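You operate a simulated robot arm through the tools that you are given. There is no shell and no other tool.

The job below is to be done with a simulated robot arm. You get a single attempt, and the scene is never put back.

Task
Run the ram fully out at flow 4, then back in at flow 1.
Fine: ram lever on hold at the end; the pump keeps running.
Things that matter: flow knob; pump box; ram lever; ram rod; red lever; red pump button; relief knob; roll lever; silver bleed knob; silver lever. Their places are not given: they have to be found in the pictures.

Only the result counts: the job must be done as asked and must still hold three seconds after the hand-in. Knocking over, shifting, dropping, spilling or breaking anything else fails it.

Robot
A 6-joint arm with a two-finger parallel gripper, fixed in place. Base frame: the origin is on the floor under the middle of its stand, x ahead of it, y to its left, z up. Units: cm, rad, N and s.
With the tool pointing down near the work surface it reaches from about 10 to 56 cm from the base axis. Its first joint turns from -1.152 to 1.152 rad. Payload 2.7 kg.
The TCP is the grasp point between the finger pads, 2.3 cm short of the fingertips. In the tool frame z runs along the fingers and y along their closing line. The gripper opens to 9.4 cm. The fingers are 3.8 cm wide and 1 cm thick; the gripper's body (5.4 by 9.6 cm) begins 3.9 cm behind the TCP.
Orientation is that of the tool frame in the base frame, as a unit quaternion [w, x, y, z]. With the fingers straight down and closing along the base's y, the tool's x points along the base's -x, its y along +y and its z along -z.

Tools
- The arm moves only by the tool drive_tool. Its argument "deltas" is a list of rows, each an object (a shift or turn left out is 0, a gripper value left out holds the last) with "fingers": the gripper command, from -1 (shut) to 1 (fully open), values between in proportion; "linear": the shift along the tool's x, y, z in cm, a list of three; "dr": the turn, a rotation vector about the tool's x, y, z in rad, a list of three. In form: [{"fingers": fingers, "linear": [dx, dy, dz], "dr": [wx, wy, wz]}, ...]. A call has 1 to 20 rows; each row shifts and turns the commanded pose from where the row before left it, along the tool's axes as they then stand. Each row takes 0.2 s and may step no farther than 5 cm and 0.15 rad from the row before; otherwise, or with a gripper value out of range, the whole call is refused. A pose out of reach is approached as far as the arm can. The call stops where the force on the tool passes 90 N (or 10 N more than at its start, if that is more) or the arm is blocked; 0.2 s more then pass. Each finger travels about 4.5 cm/s and halts on what it meets, pressing with about 44 N; the grip force reading is that of the motor and also rises with nothing between the fingers. The clock runs only during rows and for 0.2 s after the last one: add rows that do not move to give the fingers time. It gives the time, the measured TCP pose, the force on the tool (base axes), the opening and the grip force at its end, in the units of the frame above (readings bear some noise), with the torque about the TCP (base axes, N m) and any sound that the robot's microphone picked up.
- Cameras (640 x 400 px; columns grow to the right, rows downward): "scene" is fixed at [8.4, -44.63, 139.14]; the picture's right is [0.65, -0.76, 0.00], its down [-0.52, -0.44, -0.74] and it looks along [0.56, 0.48, -0.68] (base axes); focal length 376 px, centre (320, 200). "wrist" rides on the gripper at [8.6, 1.6, -7.5] in the tool frame; the picture's right is [-0.18, 0.98, 0.00], its down [-0.58, -0.11, -0.81] and it looks along [-0.79, -0.15, 0.59] (tool axes); focal length 243 px, centre (320, 200).
- grab_frame(camera): a new picture of that camera. It takes no simulated time.
- locate(camera, pixels): there is no depth. For up to 12 entries [column, row, z] of the newest picture of that camera ("zoom" is the newest enlarged one), the place [x, y] in the base frame at which the ray of that pixel passes the height z, good to about 0.3 cm. It takes no simulated time.
- zoom(camera, box): a new picture of the part [left, top, right, bottom] of that camera's present view, enlarged. It takes no simulated time.
- sign_off(): hands the job in; it is judged then, once.

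Unless the task says otherwise, let go and move clear before handing in.

The tools are called after "Emit:" as a command line: name --argument value ..., lists and objects as JSON in quotes. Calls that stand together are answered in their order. drive_tool: Moves the arm, as the interface text tells. Its arguments: {"type":"object","properties":{"deltas":{"type":"array","items":{"type":"object","properties":{"fingers":{"type":"number"},"linear":{"type":"array","items":{"type":"number"}},"dr":{"type":"array","items":{"type":"number"}}}}}},"required":["deltas"]} The other tools are called the same way: grab_frame (camera) takes a picture; locate (camera, pixels) gives the place at which the rays of pixels pass given heights; zoom (camera, box) takes an enlarged picture of a part of a camera's view; sign_off () hands the job in.

At the start:

```text
t: 0.0
tcp_pos: [46.98, -1.14, 105.22]
ee_rot: [-0.001, 0.0, 1.0, 0.001]
contact_force: [0.1, 0.1, 0.6]
torque: [-0.02, -0.01, -0.03]
opening: 9.4
finger_force: 0.1
```

scene: 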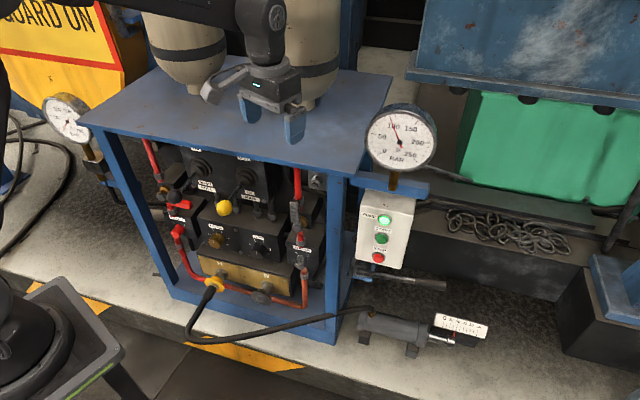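
wrist: 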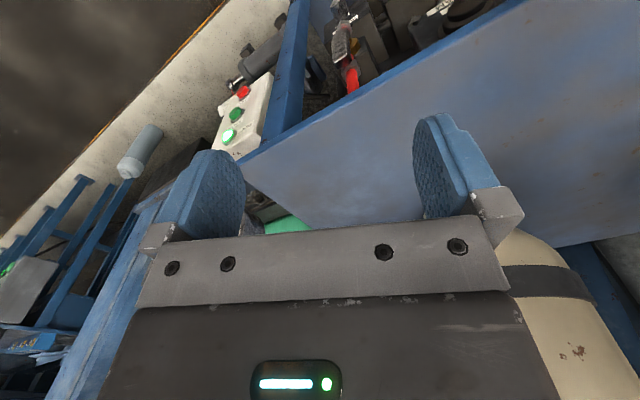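

The scene shows a hydraulic bench with a control panel around (240,220), a pump box at (385,230) and a ram with a scale at (400,330). I'll zoom in on these before moving anything.

Emit:
zoom --camera "scene" --box '[150, 140, 330, 252]'

Emit:
zoom --camera "scene" --box '[150, 220, 330, 332]'

Emit:
zoom --camera "scene" --box '[340, 180, 500, 280]'

Emit:
zoom --camera "scene" --box '[340, 280, 500, 380]'

```text
3.56 times, centred on (240, 196) of scene
```

zoom: 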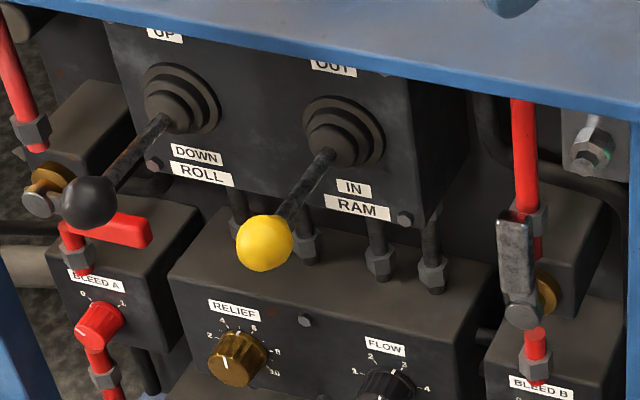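

```text
3.56 times, centred on (240, 276) of scene
```

zoom: 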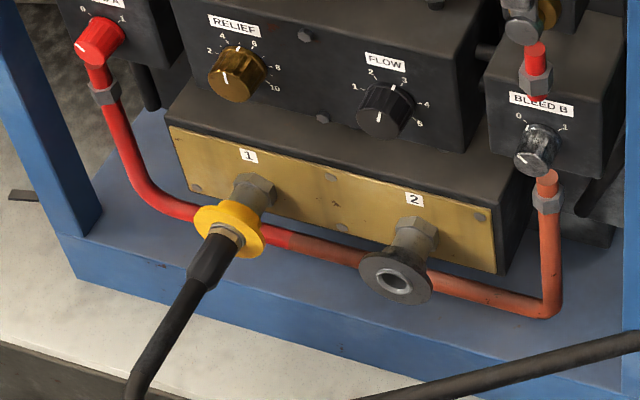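

```text
4.00 times, centred on (420, 230) of scene
```

zoom: 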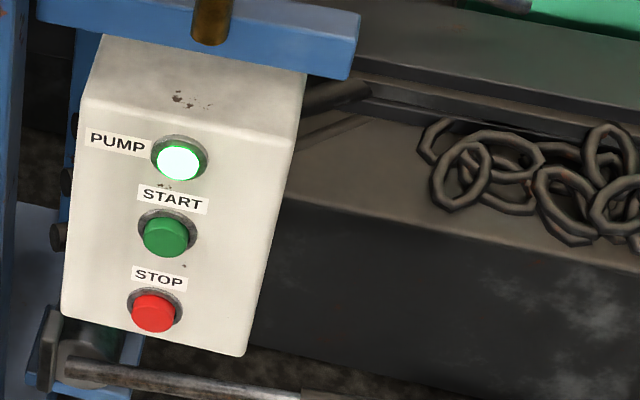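

```text
4.00 times, centred on (420, 330) of scene
```

zoom: 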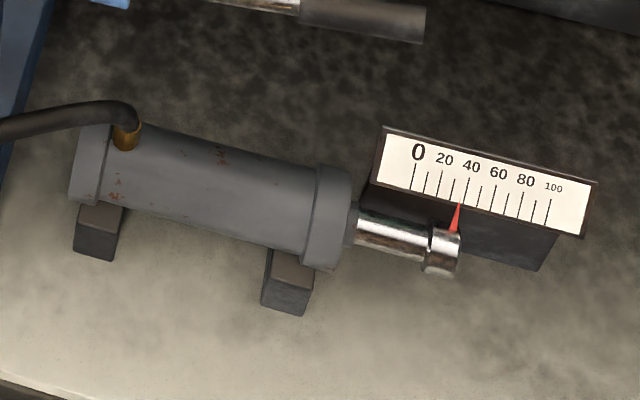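

The pump lamp is lit at (384,218), the ram pointer reads about 35 and both lever balls appear in the panel view. I'll look closer at the gauges, the knobs and the two valve levers.

Emit:
zoom --camera "scene" --box '[360, 95, 440, 175]'

Emit:
zoom --camera "scene" --box '[30, 80, 110, 160]'

Emit:
zoom --camera "scene" --box '[200, 220, 280, 270]'

Emit:
zoom --camera "scene" --box '[240, 225, 320, 275]'

Emit:
zoom --camera "scene" --box '[150, 180, 230, 260]'

Emit:
zoom --camera "scene" --box '[270, 190, 350, 290]'

Emit:
zoom --camera "scene" --box '[440, 300, 500, 350]'

```text
5.00 times, centred on (400, 135) of scene
```

zoom: 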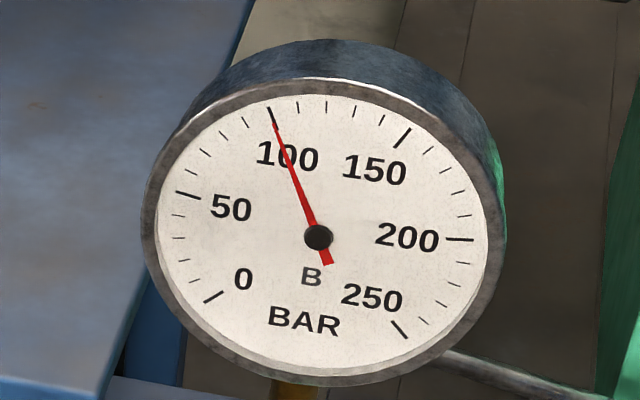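

```text
5.00 times, centred on (70, 120) of scene
```

zoom: 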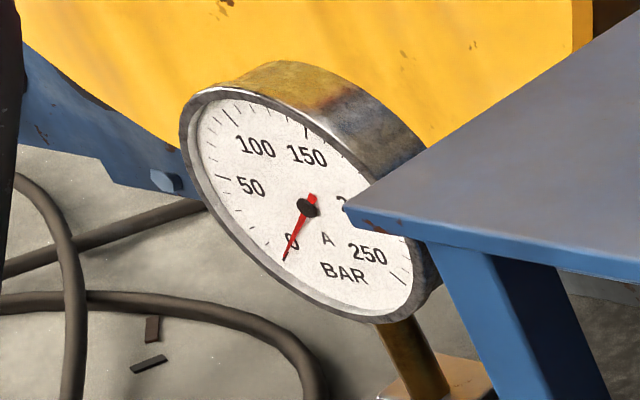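

```text
8.00 times, centred on (240, 245) of scene
```

zoom: 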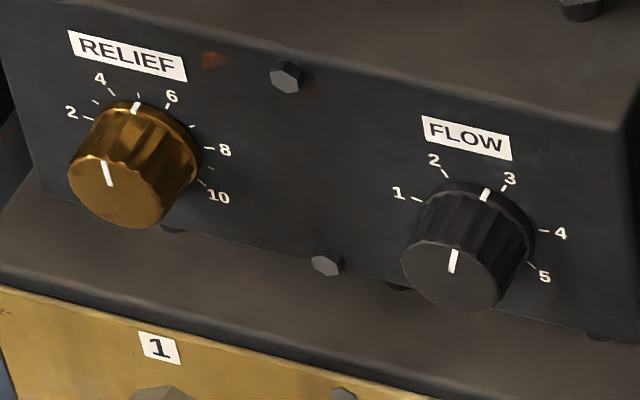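

```text
8.00 times, centred on (280, 250) of scene
```

zoom: 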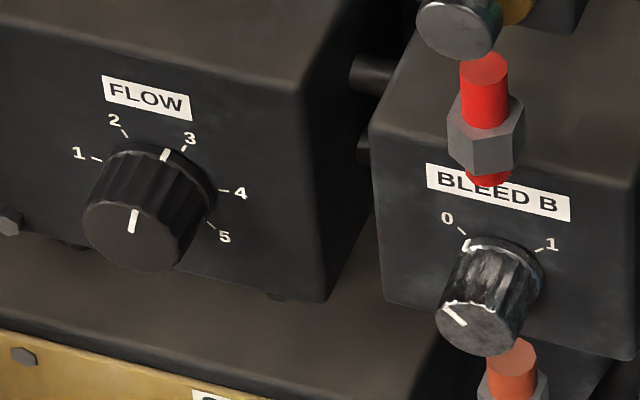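

```text
5.00 times, centred on (190, 220) of scene
```

zoom: 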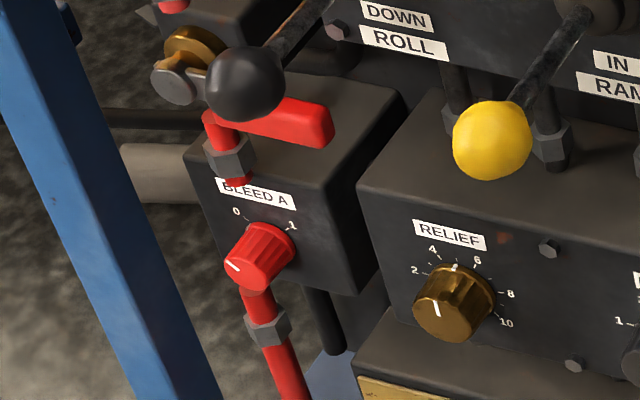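

```text
4.00 times, centred on (310, 240) of scene
```

zoom: 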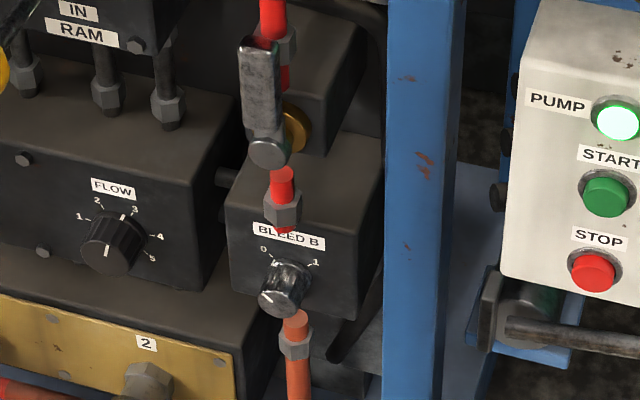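

```text
8.00 times, centred on (470, 325) of scene
```

zoom: 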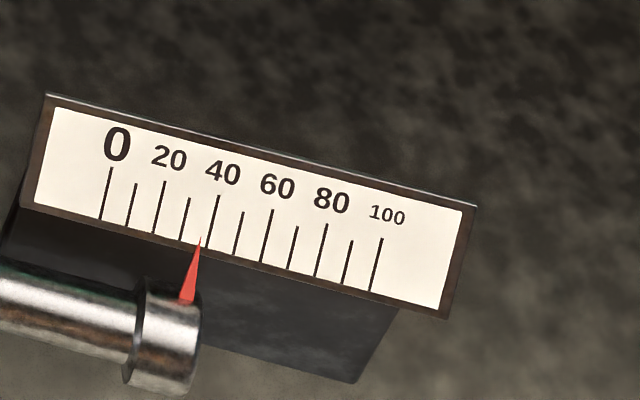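

Gauge B reads about 100 bar, gauge A 0, FLOW sits near 2.7, both bleeds at 0 and the ram lever ball (yellow, (225,208)) is presumably at hold. Next I'll turn a few pixels into rays at several heights to learn the geometry of the bench.

Emit:
grab_frame --camera "scene"

Emit:
locate --camera "scene" --pixels '[[80, 118, 90], [80, 118, 80], [330, 176, 90], [330, 176, 80], [390, 72, 90], [390, 72, 80], [165, 283, 40], [335, 344, 40], [165, 283, 50], [335, 344, 50], [165, 283, 60], [335, 344, 60]]'

Emit:
locate --camera "scene" --pixels '[[225, 208, 80], [225, 208, 70], [225, 208, 60], [259, 252, 70], [259, 252, 60], [259, 252, 50], [378, 258, 70], [378, 258, 60], [378, 258, 50], [455, 338, 40], [455, 338, 50], [455, 338, 30]]'

```text
taken
```

scene: 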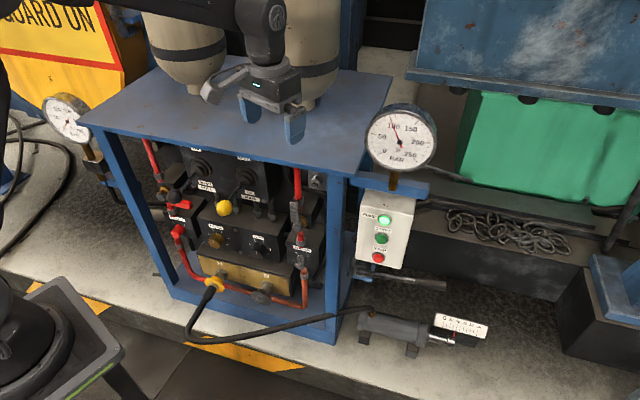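

```text
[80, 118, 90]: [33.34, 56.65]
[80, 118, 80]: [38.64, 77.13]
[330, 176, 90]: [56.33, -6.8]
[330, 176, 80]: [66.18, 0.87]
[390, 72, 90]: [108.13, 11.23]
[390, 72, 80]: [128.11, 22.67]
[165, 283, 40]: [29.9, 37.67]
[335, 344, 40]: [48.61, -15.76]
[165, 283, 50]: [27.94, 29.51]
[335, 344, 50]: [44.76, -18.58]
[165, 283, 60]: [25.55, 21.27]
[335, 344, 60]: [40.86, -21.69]
```

```text
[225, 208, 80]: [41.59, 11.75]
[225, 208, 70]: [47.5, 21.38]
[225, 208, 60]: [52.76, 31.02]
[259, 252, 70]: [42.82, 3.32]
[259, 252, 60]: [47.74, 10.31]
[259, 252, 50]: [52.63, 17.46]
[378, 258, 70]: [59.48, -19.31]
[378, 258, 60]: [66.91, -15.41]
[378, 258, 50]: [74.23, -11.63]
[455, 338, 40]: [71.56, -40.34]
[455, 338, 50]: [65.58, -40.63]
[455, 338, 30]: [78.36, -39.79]
```

The bench front runs along roughly (0.33,-0.94), so the panel faces the robot at about x=45–50. I'll back the hand off in base -x at constant height and then look with the wrist camera to triangulate.

Emit:
drive_tool --deltas '[{"linear": [4, 0, 0]}, {"linear": [4, 0, 0]}, {"linear": [4, 0, 0]}, {"linear": [4, 0, 0]}, {"linear": [4, 0, 0]}, {}]'

Emit:
grab_frame --camera "wrist"

Emit:
grab_frame --camera "scene"

```text
t: 1.4
tcp_pos: [27.32, -1.23, 105.5]
ee_rot: [0.0, 0.0, 1.0, 0.001]
contact_force: [0.2, 0.7, -0.6]
torque: [-0.02, -0.01, -0.03]
opening: 9.4
finger_force: 0.0
```

```text
taken
```

wrist: 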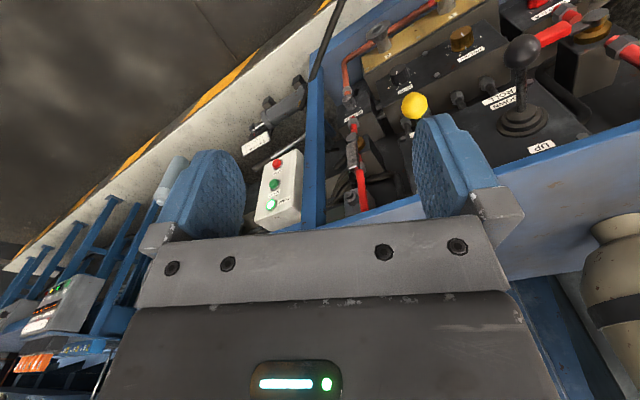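

```text
taken
```

scene: 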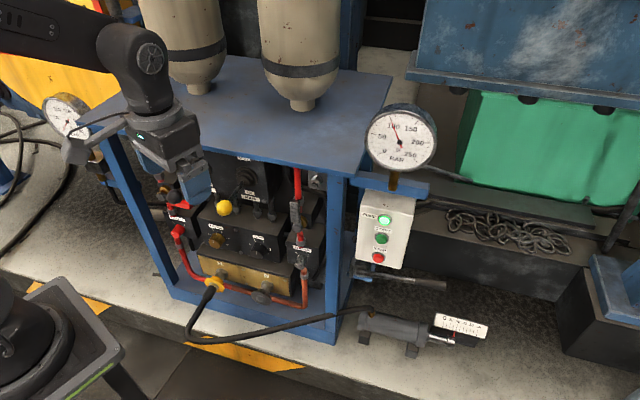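

The wrist picture now shows the panel upside down: yellow ball (413,105), black roll ball (521,50), red stop (277,164). I'll intersect its rays with the scene camera's to fix positions.

Emit:
locate --camera "wrist" --pixels '[[413, 105, 80], [413, 105, 60], [521, 50, 80], [521, 50, 60], [277, 164, 70], [277, 164, 50], [401, 77, 70], [401, 77, 50], [461, 38, 70], [461, 38, 50]]'

Emit:
locate --camera "scene" --pixels '[[225, 207, 80], [225, 207, 60], [175, 197, 80], [175, 197, 60], [378, 258, 70], [378, 258, 50], [259, 245, 70], [259, 245, 50], [217, 237, 70], [217, 237, 50]]'

Emit:
zoom --camera "wrist" --box '[330, 0, 570, 150]'

```text
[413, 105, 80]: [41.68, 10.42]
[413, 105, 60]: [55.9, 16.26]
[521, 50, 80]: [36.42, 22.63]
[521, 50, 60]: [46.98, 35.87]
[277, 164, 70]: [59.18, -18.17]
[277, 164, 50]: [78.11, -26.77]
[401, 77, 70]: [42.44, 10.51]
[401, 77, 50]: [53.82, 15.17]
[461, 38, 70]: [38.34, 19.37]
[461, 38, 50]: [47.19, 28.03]
```

```text
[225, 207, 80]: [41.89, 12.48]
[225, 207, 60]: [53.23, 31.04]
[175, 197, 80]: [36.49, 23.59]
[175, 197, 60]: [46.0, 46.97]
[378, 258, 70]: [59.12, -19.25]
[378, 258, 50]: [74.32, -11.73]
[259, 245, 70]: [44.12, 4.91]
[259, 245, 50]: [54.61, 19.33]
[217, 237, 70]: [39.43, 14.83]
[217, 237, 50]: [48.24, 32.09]
```

```text
2.67 times, centred on (450, 75) of wrist
```

zoom: 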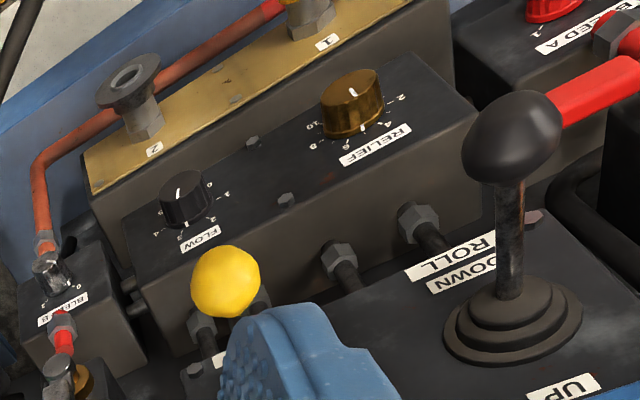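

Triangulated: ram ball ≈(39.7,9.5,83), roll ball ≈(35.5,21.4,82), flow knob ≈(49,13,58.5), stop button ≈(60,-18.7,68.7), and the panel is turned about 19.5°. I'll move slightly forward and pitch the tool toward horizontal, watching the readings.

Emit:
drive_tool --deltas '[{"linear": [-4, 0, 0]}, {"linear": [-4, 0, 0]}, {"dr": [0, -0.15, 0]}, {"dr": [0, -0.15, 0]}, {"dr": [0, -0.15, 0]}, {"dr": [0, -0.15, 0]}, {"dr": [0, -0.15, 0]}, {"dr": [0, -0.15, 0]}, {}]'

Emit:
grab_frame --camera "scene"

Emit:
grab_frame --camera "wrist"

```text
t: 3.4
tcp_pos: [35.59, -2.27, 107.48]
ee_rot: [0.388, 0.0, 0.922, 0.002]
contact_force: [-0.8, 0.6, 0.8]
torque: [0.0, -0.01, -0.01]
opening: 9.39
finger_force: 0.1
out of reach, approached as far as the arm can: row 7, 8
```

```text
taken
```

scene: 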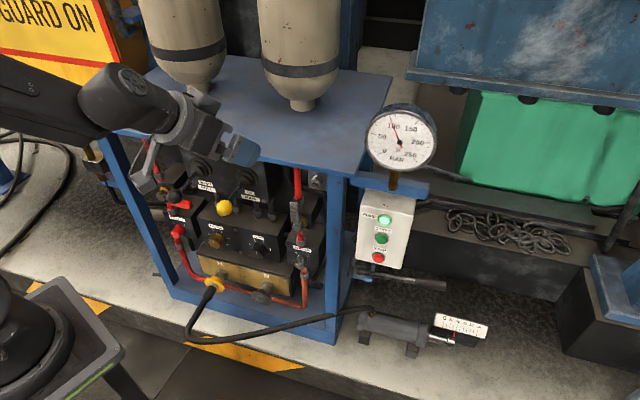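

```text
taken
```

wrist: 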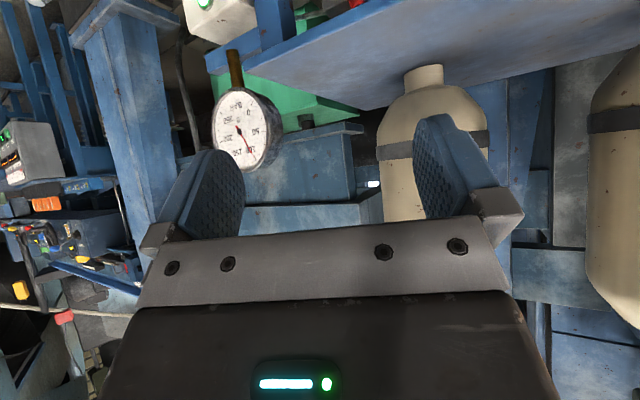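

The tilt stalled near 46° because the wrist got too close to the base column, so I'll bring the tool back to vertical and go around on the right side (negative y), where the arm has room to descend.

Emit:
drive_tool --deltas '[{"dr": [0, 0.15, 0]}, {"dr": [0, 0.15, 0]}, {"dr": [0, 0.15, 0]}, {"dr": [0, 0.15, 0]}, {"dr": [0, 0.15, 0]}, {}]'

```text
t: 4.8
tcp_pos: [35.61, -2.15, 107.51]
ee_rot: [0.023, 0.0, 1.0, 0.002]
contact_force: [-0.7, 1.2, -0.2]
torque: [0.02, -0.07, -0.03]
opening: 9.41
finger_force: 0.1
```

The tool is vertical again at (35.6,-2.2,107.5). Now I'll shift to the right (y≈-16) and begin lowering in stages.

Emit:
drive_tool --deltas '[{"linear": [0, -4.5, 0], "dr": [0, 0.046, 0]}, {"linear": [0, -4.5, 0]}, {"linear": [0, -4.5, 0]}, {"linear": [0, 0, 4]}, {"linear": [0, 0, 4]}, {"linear": [0, 0, 4]}, {"linear": [0, 0, 4]}, {"linear": [0, 0, 4]}, {}]'

Emit:
grab_frame --camera "scene"

Emit:
grab_frame --camera "wrist"

```text
t: 6.8
tcp_pos: [35.52, -15.68, 87.55]
ee_rot: [0.0, -0.001, 1.0, 0.002]
contact_force: [-1.2, 0.8, -0.3]
torque: [-0.01, 0.04, 0.03]
opening: 9.38
finger_force: 0.2
```

```text
taken
```

scene: 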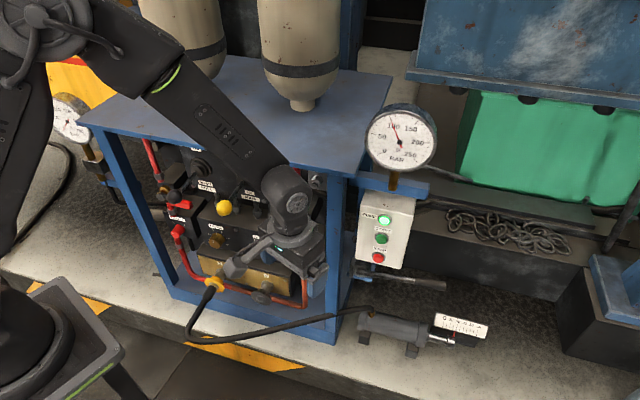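

```text
taken
```

wrist: 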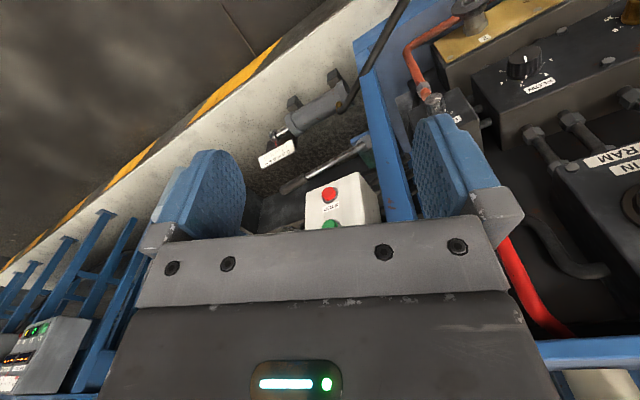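

The arm fits on the right side with its elbow high, and the wrist view shows the flow knob at about (522,65). I'll zoom there and triangulate the knob against the scene view.

Emit:
zoom --camera "wrist" --box '[460, 20, 640, 132]'

Emit:
zoom --camera "wrist" --box '[230, 60, 410, 240]'

```text
3.56 times, centred on (550, 76) of wrist
```

zoom: 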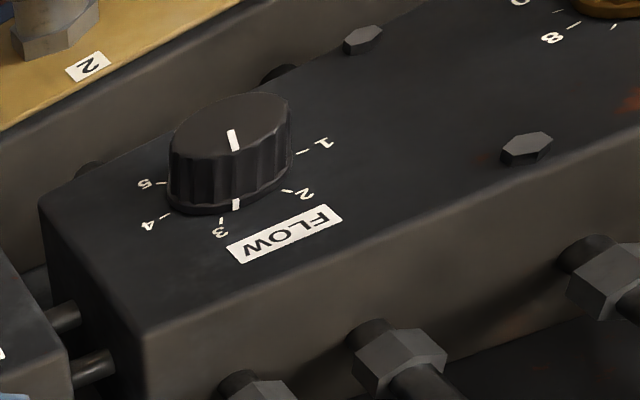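

```text
2.22 times, centred on (320, 150) of wrist
```

zoom: 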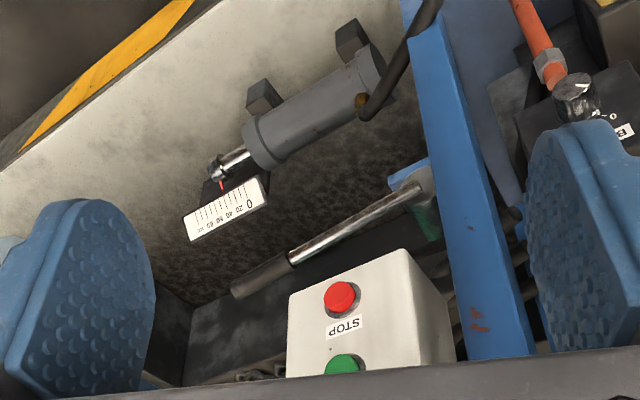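

The FLOW dial is clear here, with its pointer between 2 and 3 close to 3. I'll turn the matching tick and knob pixels from both cameras into rays.

Emit:
locate --camera "wrist" --pixels '[[525, 54.9, 60], [525, 54.9, 50], [545.2, 62.5, 60], [545.2, 62.5, 50], [505.6, 71.2, 60], [505.6, 71.2, 50], [522.4, 81.1, 60], [522.4, 81.1, 50], [541, 73.75, 60], [541, 73.75, 50], [506.4, 80.2, 60], [506.4, 80.2, 50]]'

Emit:
locate --camera "scene" --pixels '[[256.25, 254, 60], [256.25, 254, 50], [252.1, 244.75, 60], [252.1, 244.75, 50], [266.25, 253, 60], [266.25, 253, 50], [263.1, 243.4, 60], [263.1, 243.4, 50], [255.75, 241.9, 60], [255.75, 241.9, 50], [267.9, 248.9, 60], [267.9, 248.9, 50]]'

```text
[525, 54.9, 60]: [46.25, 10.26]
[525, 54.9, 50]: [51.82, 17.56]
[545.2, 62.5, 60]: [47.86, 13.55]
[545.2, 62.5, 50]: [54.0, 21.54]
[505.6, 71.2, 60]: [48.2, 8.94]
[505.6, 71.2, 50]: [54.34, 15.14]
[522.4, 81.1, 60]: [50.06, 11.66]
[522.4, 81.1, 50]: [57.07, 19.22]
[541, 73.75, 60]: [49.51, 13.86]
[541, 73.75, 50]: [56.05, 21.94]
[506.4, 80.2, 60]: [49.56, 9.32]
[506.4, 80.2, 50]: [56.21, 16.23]
```

```text
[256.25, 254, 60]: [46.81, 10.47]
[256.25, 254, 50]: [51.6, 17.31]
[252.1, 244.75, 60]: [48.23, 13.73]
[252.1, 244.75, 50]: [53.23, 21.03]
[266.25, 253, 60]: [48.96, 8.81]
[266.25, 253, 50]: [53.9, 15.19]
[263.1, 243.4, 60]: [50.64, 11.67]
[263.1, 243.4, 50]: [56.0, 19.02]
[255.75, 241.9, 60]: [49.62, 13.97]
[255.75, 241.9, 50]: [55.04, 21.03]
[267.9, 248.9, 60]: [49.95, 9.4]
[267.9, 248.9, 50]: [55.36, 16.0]
```

Both rays are nearly parallel, so height is poorly fixed. I'll yaw the hand toward the panel and descend further on the right for a lower, better viewpoint.

Emit:
drive_tool --deltas '[{"dr": [0, 0, -0.15]}, {"dr": [0, 0, -0.15]}, {"dr": [0, 0, -0.15]}, {"dr": [0, 0, -0.15]}, {"dr": [0, 0, -0.15]}, {"linear": [0, 0, 4]}, {"linear": [0, 0, 4]}, {"linear": [0, 0, 4]}, {"linear": [0, 0, 4]}, {}]'

Emit:
grab_frame --camera "wrist"

Emit:
grab_frame --camera "scene"

```text
t: 9.0
tcp_pos: [35.55, -15.76, 71.17]
ee_rot: [0.001, -0.366, 0.931, 0.002]
contact_force: [-0.3, -0.7, -1.1]
torque: [0.03, 0.05, 0.01]
opening: 9.4
finger_force: 0.2
```

```text
taken
```

wrist: 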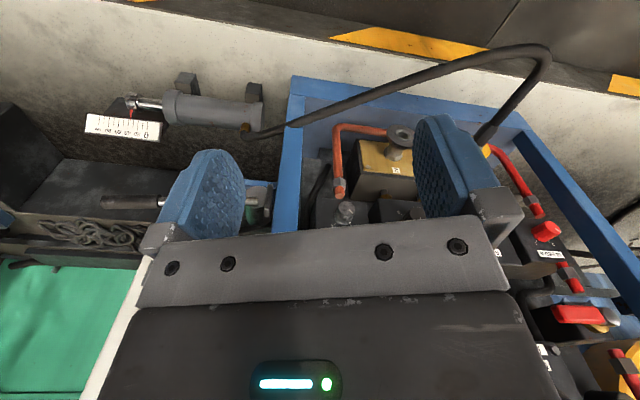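

```text
taken
```

scene: 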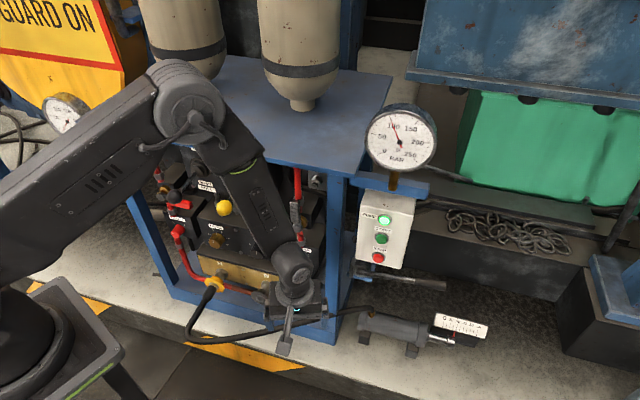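

The knob is hidden behind the right finger, but there's room here. I'll pitch the tool up to horizontal pointing toward (0.7,0.7) and look again.

Emit:
drive_tool --deltas '[{"dr": [0, -0.15, 0]}, {"dr": [0, -0.15, 0]}, {"dr": [0, -0.15, 0]}, {"dr": [0, -0.15, 0]}, {"dr": [0, -0.15, 0]}, {"dr": [0, -0.15, 0]}, {"dr": [0, -0.15, 0]}, {}]'

Emit:
grab_frame --camera "wrist"

Emit:
grab_frame --camera "scene"

```text
t: 10.8
tcp_pos: [35.76, -15.65, 71.55]
ee_rot: [0.468, -0.318, 0.804, 0.186]
contact_force: [0.2, 0.1, -0.8]
torque: [0.02, 0.0, 0.0]
opening: 9.41
finger_force: 0.0
```

```text
taken
```

wrist: 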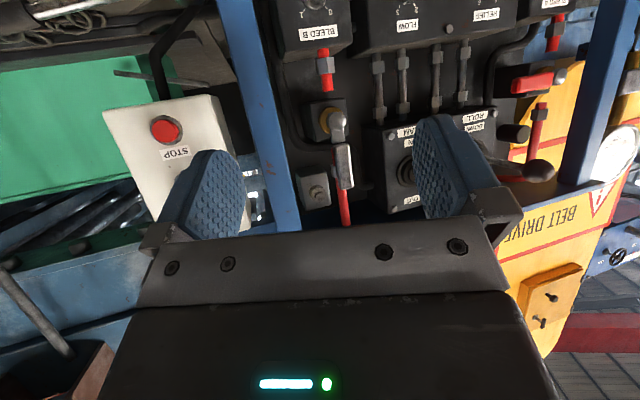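

```text
taken
```

scene: 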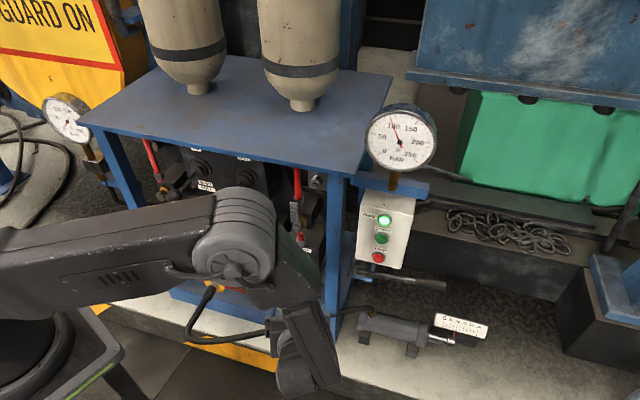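

The pitch works fine with plenty of clearance. I'll finish the pitch to horizontal and roll a quarter turn so that the camera sits on the left, looking level at the panel.

Emit:
drive_tool --deltas '[{"dr": [0, -0.15, 0]}, {"dr": [0, -0.15, 0]}, {"dr": [0, -0.15, 0]}, {"dr": [0, -0.07, 0]}, {"dr": [0, 0, 0.15]}, {"dr": [0, 0, 0.15]}, {"dr": [0, 0, 0.15]}, {"dr": [0, 0, 0.15]}, {"dr": [0, 0, 0.15]}, {"dr": [0, 0, 0.15]}, {"dr": [0, 0, 0.15]}, {"dr": [0, 0, 0.15]}, {"dr": [0, 0, 0.15]}, {"dr": [0, 0, 0.15]}, {"dr": [0, 0, 0.07]}, {}]'

Emit:
grab_frame --camera "wrist"

Emit:
grab_frame --camera "scene"

```text
t: 14.2
tcp_pos: [35.64, -15.67, 71.51]
ee_rot: [0.282, 0.283, 0.648, 0.649]
contact_force: [0.0, -0.2, 0.4]
torque: [-0.01, -0.01, 0.02]
opening: 9.38
finger_force: 0.1
```

```text
taken
```

wrist: 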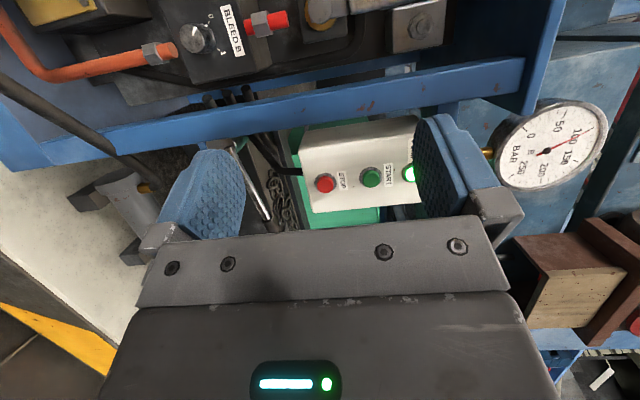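

```text
taken
```

scene: 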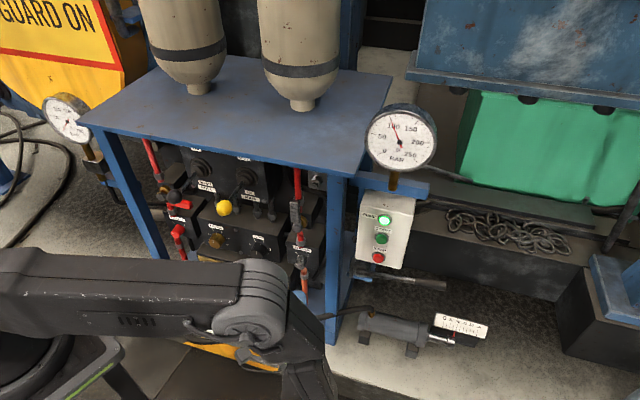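

The tool is level with y up and z along (0.73,0.68), as wanted. Next I'll slide in front of the panel to about (33,1,62) to view the flow knob from a good angle.

Emit:
drive_tool --deltas '[{"linear": [2.8, -1.9, 1.9]}, {"linear": [2.8, -1.9, 1.9]}, {"linear": [2.8, -1.9, 1.9]}, {"linear": [2.8, -1.9, 1.9]}, {"linear": [2.8, -1.9, 1.9]}, {}]'

Emit:
grab_frame --camera "wrist"

Emit:
grab_frame --camera "scene"

```text
t: 15.6
tcp_pos: [32.96, 1.15, 61.78]
ee_rot: [0.282, 0.282, 0.648, 0.649]
contact_force: [0.1, -0.4, 0.2]
torque: [0.01, 0.03, -0.04]
opening: 9.41
finger_force: 0.1
```

```text
taken
```

wrist: 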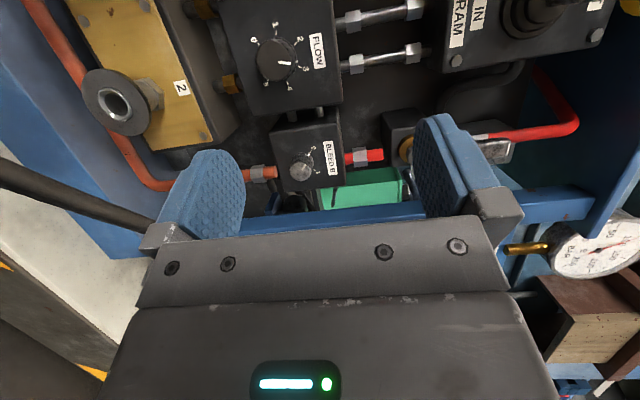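

```text
taken
```

scene: 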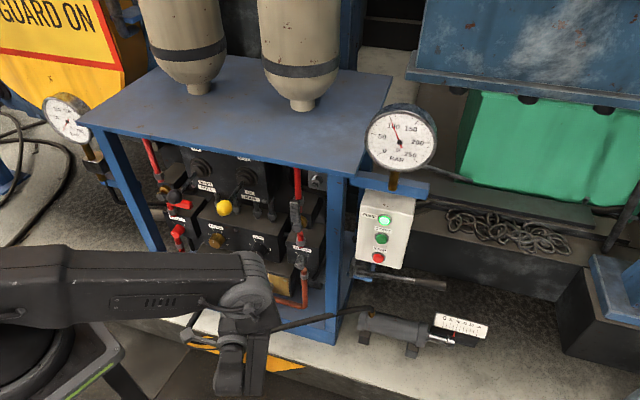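

The wrist view now shows the FLOW dial nearly face-on at (278,60), with nothing touched. I'll zoom in to read it and triangulate.

Emit:
zoom --camera "wrist" --box '[220, 0, 348, 80]'

Emit:
zoom --camera "scene" --box '[230, 225, 294, 265]'

```text
5.00 times, centred on (284, 40) of wrist
```

zoom: 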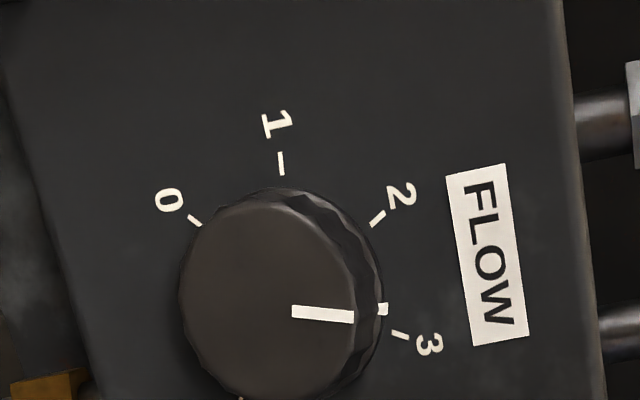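

```text
10.00 times, centred on (262, 245) of scene
```

zoom: 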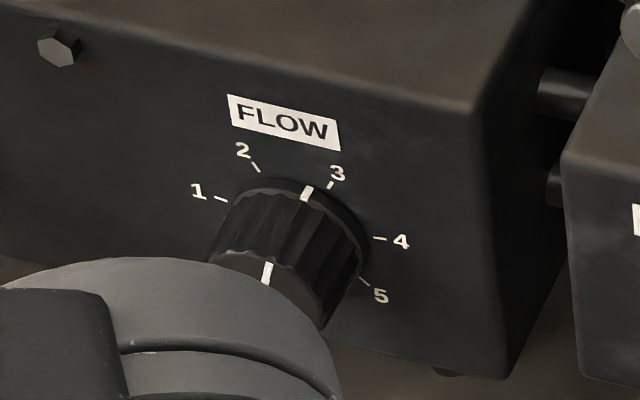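

The dial runs 0–5 over about 270° (54° per unit) and the pointer reads about 2.8. I'll triangulate the ticks with the two cameras.

Emit:
locate --camera "wrist" --pixels '[[276.2, 32.6, 60], [276.2, 32.6, 55], [295.6, 43.6, 60], [295.6, 43.6, 55], [300, 67, 60], [300, 67, 55], [296.6, 61.8, 60], [296.6, 61.8, 55], [273.6, 60, 60], [273.6, 60, 55]]'

Emit:
locate --camera "scene" --pixels '[[252.1, 244.8, 60], [252.1, 244.8, 55], [255.6, 241.8, 60], [255.6, 241.8, 55], [263.1, 243.4, 60], [263.1, 243.4, 55], [260.8, 244.2, 60], [260.8, 244.2, 55], [256.3, 254, 60], [256.3, 254, 55]]'

```text
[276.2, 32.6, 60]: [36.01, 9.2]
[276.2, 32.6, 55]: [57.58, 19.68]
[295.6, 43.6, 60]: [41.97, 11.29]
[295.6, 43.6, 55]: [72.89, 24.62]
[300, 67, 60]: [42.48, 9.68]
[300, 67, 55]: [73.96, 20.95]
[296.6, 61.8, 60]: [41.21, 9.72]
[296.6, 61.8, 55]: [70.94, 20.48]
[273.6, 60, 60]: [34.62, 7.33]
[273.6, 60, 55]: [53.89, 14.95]
```

```text
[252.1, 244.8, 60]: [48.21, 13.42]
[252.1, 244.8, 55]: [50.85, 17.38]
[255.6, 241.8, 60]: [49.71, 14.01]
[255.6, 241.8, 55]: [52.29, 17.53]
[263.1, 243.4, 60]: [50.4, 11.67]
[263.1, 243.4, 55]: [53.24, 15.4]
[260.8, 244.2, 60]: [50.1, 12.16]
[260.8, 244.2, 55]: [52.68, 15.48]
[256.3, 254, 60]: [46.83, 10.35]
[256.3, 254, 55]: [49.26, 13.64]
```

Triangulation is now consistent: dial centre ≈(50.8,13.85,56.3) on the panel, axis direction a≈(0.9415,0.337,0), knob about 2.4 cm deep. I'll go to a pre-grasp about 8.5 cm in front of the panel and check the forearm's clearance to the yellow ball.

Emit:
drive_tool --deltas '[{"linear": [0.13, -2.75, 1.0]}, {"linear": [0.13, -2.75, 2.5]}, {"linear": [0.13, 0, 3.5]}, {"linear": [0.12, 0, 3.5]}, {"linear": [0, 0, 3.4]}, {}]'

Emit:
grab_frame --camera "wrist"

Emit:
grab_frame --camera "scene"

```text
t: 17.0
tcp_pos: [42.75, 10.77, 56.34]
ee_rot: [0.282, 0.282, 0.648, 0.648]
contact_force: [0.4, 0.0, 0.2]
torque: [-0.03, 0.03, -0.02]
opening: 9.42
finger_force: 0.0
```

```text
taken
```

wrist: 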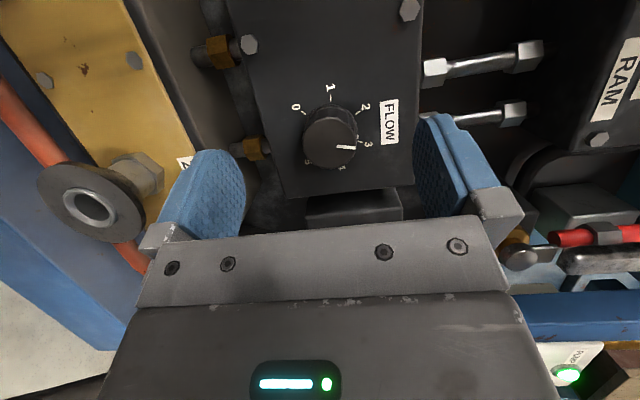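

```text
taken
```

scene: 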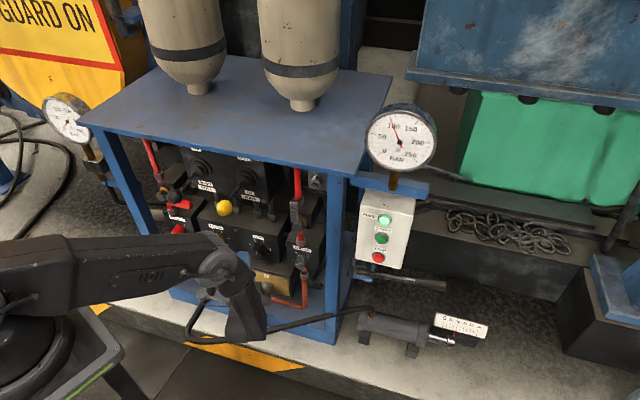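

At (42.8,10.8,56.3) the dial is centred between the fingers and the pointer still reads about 2.8. Before advancing I'll check how close the elbow is to the yellow ball.

Emit:
zoom --camera "scene" --box '[140, 180, 300, 280]'

Emit:
zoom --camera "wrist" --box '[270, 80, 430, 180]'

```text
4.00 times, centred on (220, 230) of scene
```

zoom: 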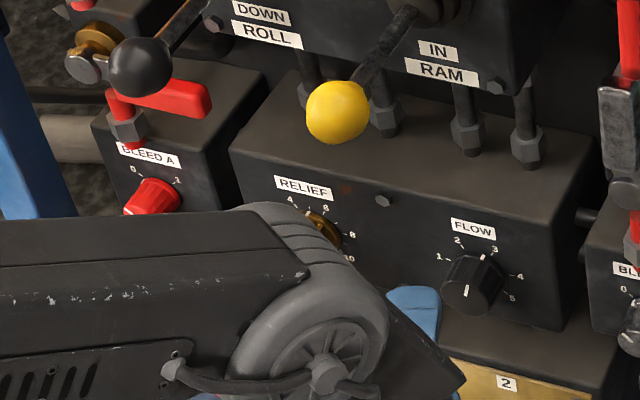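

```text
4.00 times, centred on (350, 130) of wrist
```

zoom: 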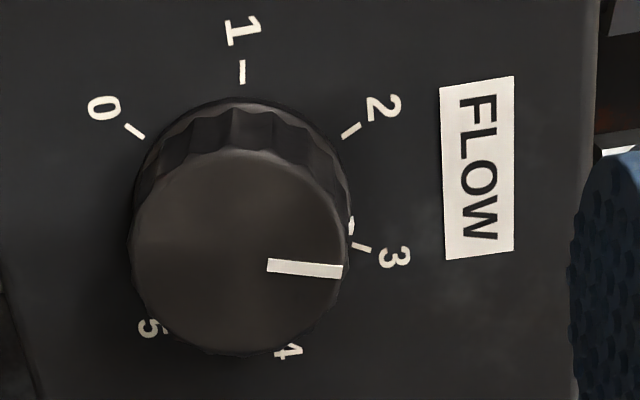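

The ball and elbow are still apart in the view, but advancing straight would bring them close. I'll check how far the manifold and port sit, so I can choose a safer approach angle.

Emit:
locate --camera "wrist" --pixels '[[184, 162, 50], [184, 162, 45], [90, 205, 50], [90, 205, 45], [134, 61, 50], [134, 61, 45]]'

Emit:
locate --camera "scene" --pixels '[[266.4, 275.7, 50], [266.4, 275.7, 45], [260.5, 298.5, 50], [260.5, 298.5, 45], [243.3, 270, 50], [243.3, 270, 45]]'

Emit:
zoom --camera "wrist" --box '[0, 0, 320, 200]'

```text
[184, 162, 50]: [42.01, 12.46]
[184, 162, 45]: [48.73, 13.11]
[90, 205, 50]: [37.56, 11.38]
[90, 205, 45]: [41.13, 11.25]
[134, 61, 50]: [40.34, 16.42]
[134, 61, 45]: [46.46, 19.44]
```

```text
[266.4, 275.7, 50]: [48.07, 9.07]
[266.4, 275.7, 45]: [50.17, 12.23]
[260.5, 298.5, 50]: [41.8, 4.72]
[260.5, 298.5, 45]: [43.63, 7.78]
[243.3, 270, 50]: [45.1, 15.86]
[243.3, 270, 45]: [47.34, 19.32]
```

```text
2.00 times, centred on (160, 100) of wrist
```

zoom: 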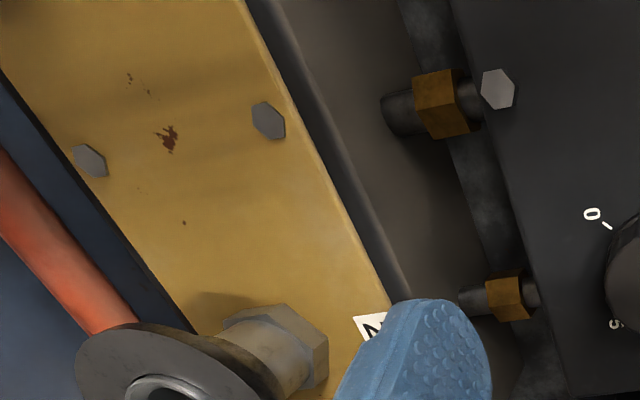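

The manifold lies below z≈46 and flush with the panel, and the elbow stays at r≈29 when the arm stretches, so a straight, aligned approach is safe. I'll turn the tool to line up with the knob axis and partly close the fingers.

Emit:
drive_tool --deltas '[{"dr": [0, -0.135, 0], "fingers": 0.3}, {"dr": [0, -0.135, 0]}, {"dr": [0, -0.135, 0]}, {"linear": [0.19, 0, 0]}, {}, {}]'

Emit:
grab_frame --camera "wrist"

Emit:
grab_frame --camera "scene"

```text
t: 18.4
tcp_pos: [42.85, 11.1, 56.6]
ee_rot: [0.407, 0.406, 0.579, 0.579]
contact_force: [0.2, 0.3, 0.2]
torque: [-0.03, -0.01, 0.03]
opening: 6.11
finger_force: 0.1
```

```text
taken
```

wrist: 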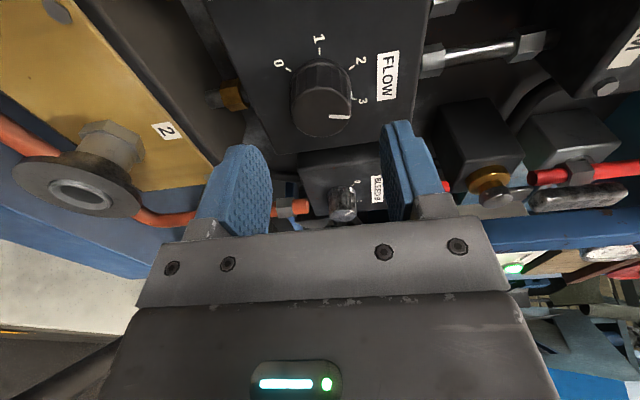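

```text
taken
```

scene: 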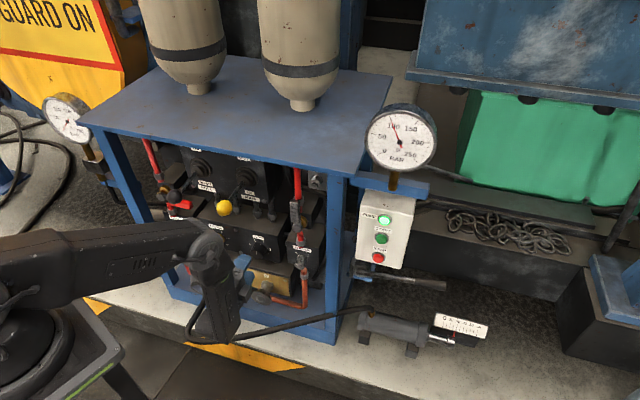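

The tool axis is now exactly along a, and the knob's face appears at about (321,107), where a target 6 cm straight ahead should be. I'll zoom to confirm before advancing.

Emit:
zoom --camera "wrist" --box '[256, 20, 416, 140]'

Emit:
zoom --camera "scene" --box '[140, 180, 300, 280]'

```text
3.33 times, centred on (336, 80) of wrist
```

zoom: 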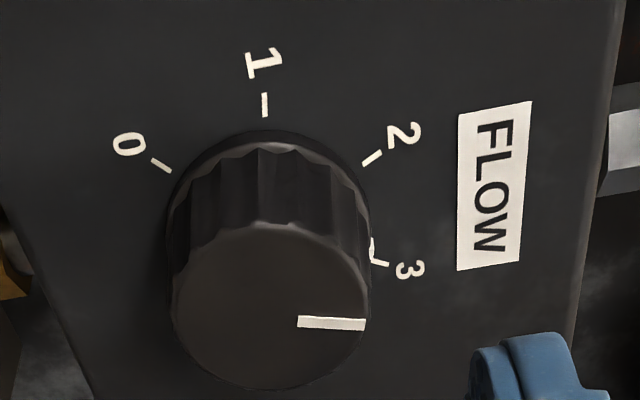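

```text
4.00 times, centred on (220, 230) of scene
```

zoom: 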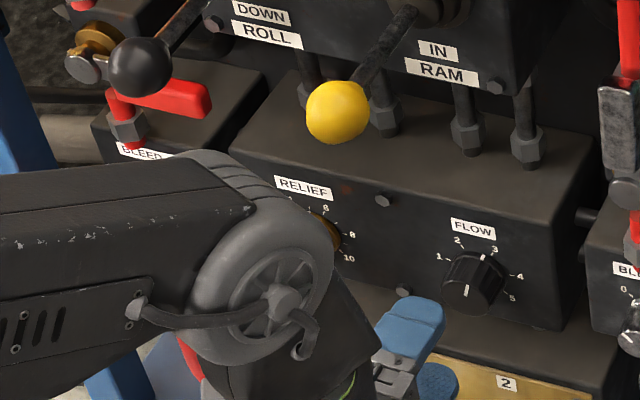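

The alignment is good to a few millimetres, and the elbow sits clear of the ball. I'll advance 5.3 cm along the tool axis.

Emit:
drive_tool --deltas '[{"linear": [0, -0.1, 2]}, {"linear": [0, 0, 2]}, {"linear": [0, 0, 1.3]}, {}]'

Emit:
grab_frame --camera "wrist"

Emit:
grab_frame --camera "scene"

```text
t: 19.4
tcp_pos: [47.67, 12.95, 56.26]
ee_rot: [0.405, 0.404, 0.58, 0.58]
contact_force: [0.1, 0.2, -0.7]
torque: [0.01, -0.02, 0.01]
opening: 6.1
finger_force: 0.1
```

```text
taken
```

wrist: 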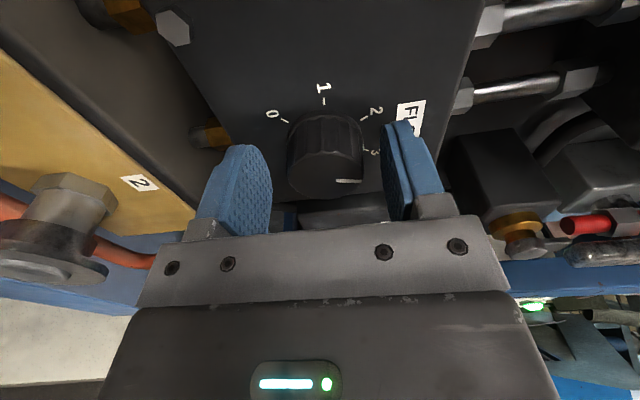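

```text
taken
```

scene: 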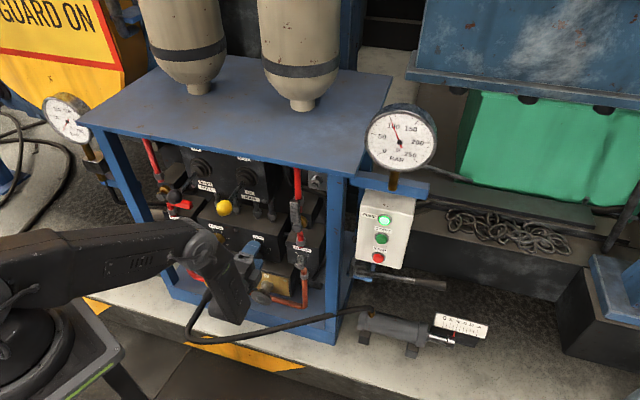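

The knob now sits between the fingers with no contact. I'll zoom to centre it precisely before closing.

Emit:
zoom --camera "wrist" --box '[256, 80, 416, 220]'

Emit:
zoom --camera "scene" --box '[180, 210, 308, 290]'

```text
2.86 times, centred on (336, 150) of wrist
```

zoom: 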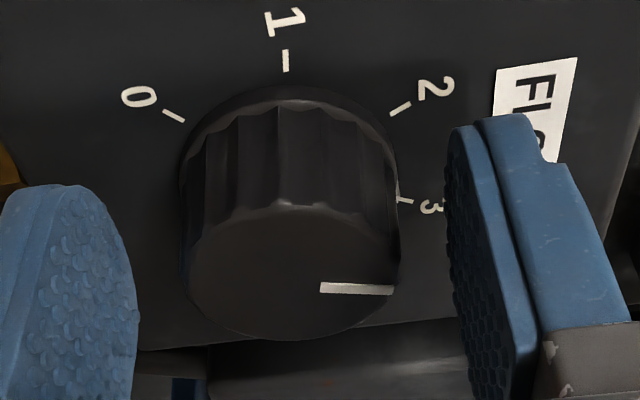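

```text
5.00 times, centred on (244, 250) of scene
```

zoom: 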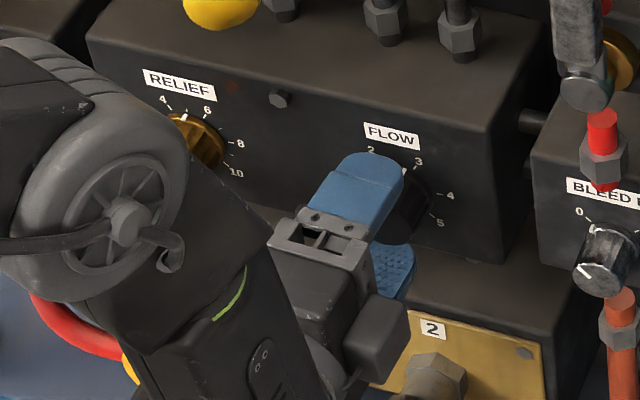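

The knob's centre is about 0.3 cm above the finger midline, so I'll shift up by that and close on it.

Emit:
drive_tool --deltas '[{"linear": [0, 0.3, 0]}, {}, {"fingers": -1}, {"fingers": -1}, {"fingers": -1}, {"fingers": -1}]'

Emit:
zoom --camera "wrist" --box '[256, 80, 416, 220]'

```text
t: 20.8
tcp_pos: [47.72, 12.89, 56.53]
ee_rot: [0.403, 0.406, 0.581, 0.579]
contact_force: [6.2, 1.9, -19.1]
torque: [-0.1, 0.48, -0.32]
opening: 3.99
finger_force: 45.0
```

```text
2.86 times, centred on (336, 150) of wrist
```

zoom: 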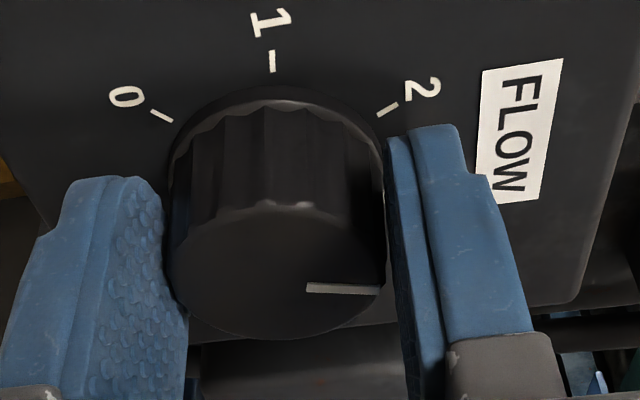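

The knob is held (opening 4.0 cm) with a side force of -19 N, so the hand is a touch high. I'll ease it down slightly to balance the grip.

Emit:
drive_tool --deltas '[{"linear": [0, -0.1, 0]}, {"linear": [0, -0.05, 0]}, {}]'

```text
t: 21.6
tcp_pos: [47.7, 12.84, 56.51]
ee_rot: [0.404, 0.405, 0.58, 0.58]
contact_force: [-17.7, -2.8, -0.7]
torque: [0.02, -0.03, 0.01]
opening: 4.02
finger_force: 44.7
```

The grip is balanced now. I'll turn the knob clockwise by 0.3 rad first and check that it follows.

Emit:
drive_tool --deltas '[{"dr": [0, 0, 0.1]}, {"dr": [0, 0, 0.1]}, {"dr": [0, 0, 0.1]}, {}]'

Emit:
zoom --camera "wrist" --box '[256, 80, 416, 220]'

Emit:
zoom --camera "scene" --box '[180, 210, 308, 290]'

```text
t: 22.6
tcp_pos: [47.68, 12.82, 56.59]
ee_rot: [0.312, 0.487, 0.513, 0.634]
contact_force: [-29.2, 0.1, 8.8]
torque: [0.03, -0.13, 0.03]
opening: 3.99
finger_force: 44.8
```

```text
2.86 times, centred on (336, 150) of wrist
```

zoom: 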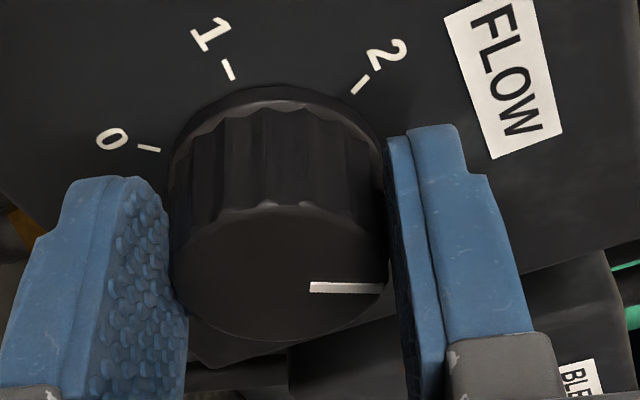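

```text
5.00 times, centred on (244, 250) of scene
```

zoom: 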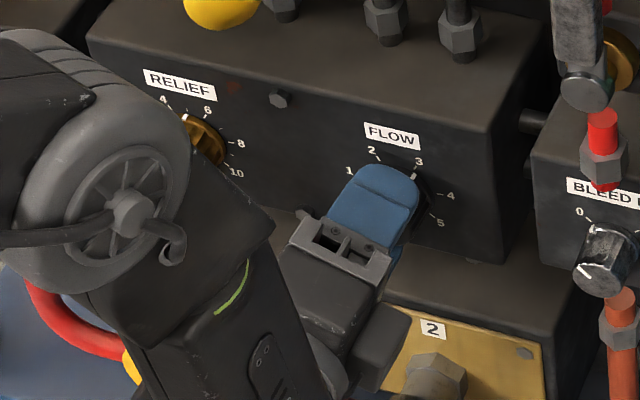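

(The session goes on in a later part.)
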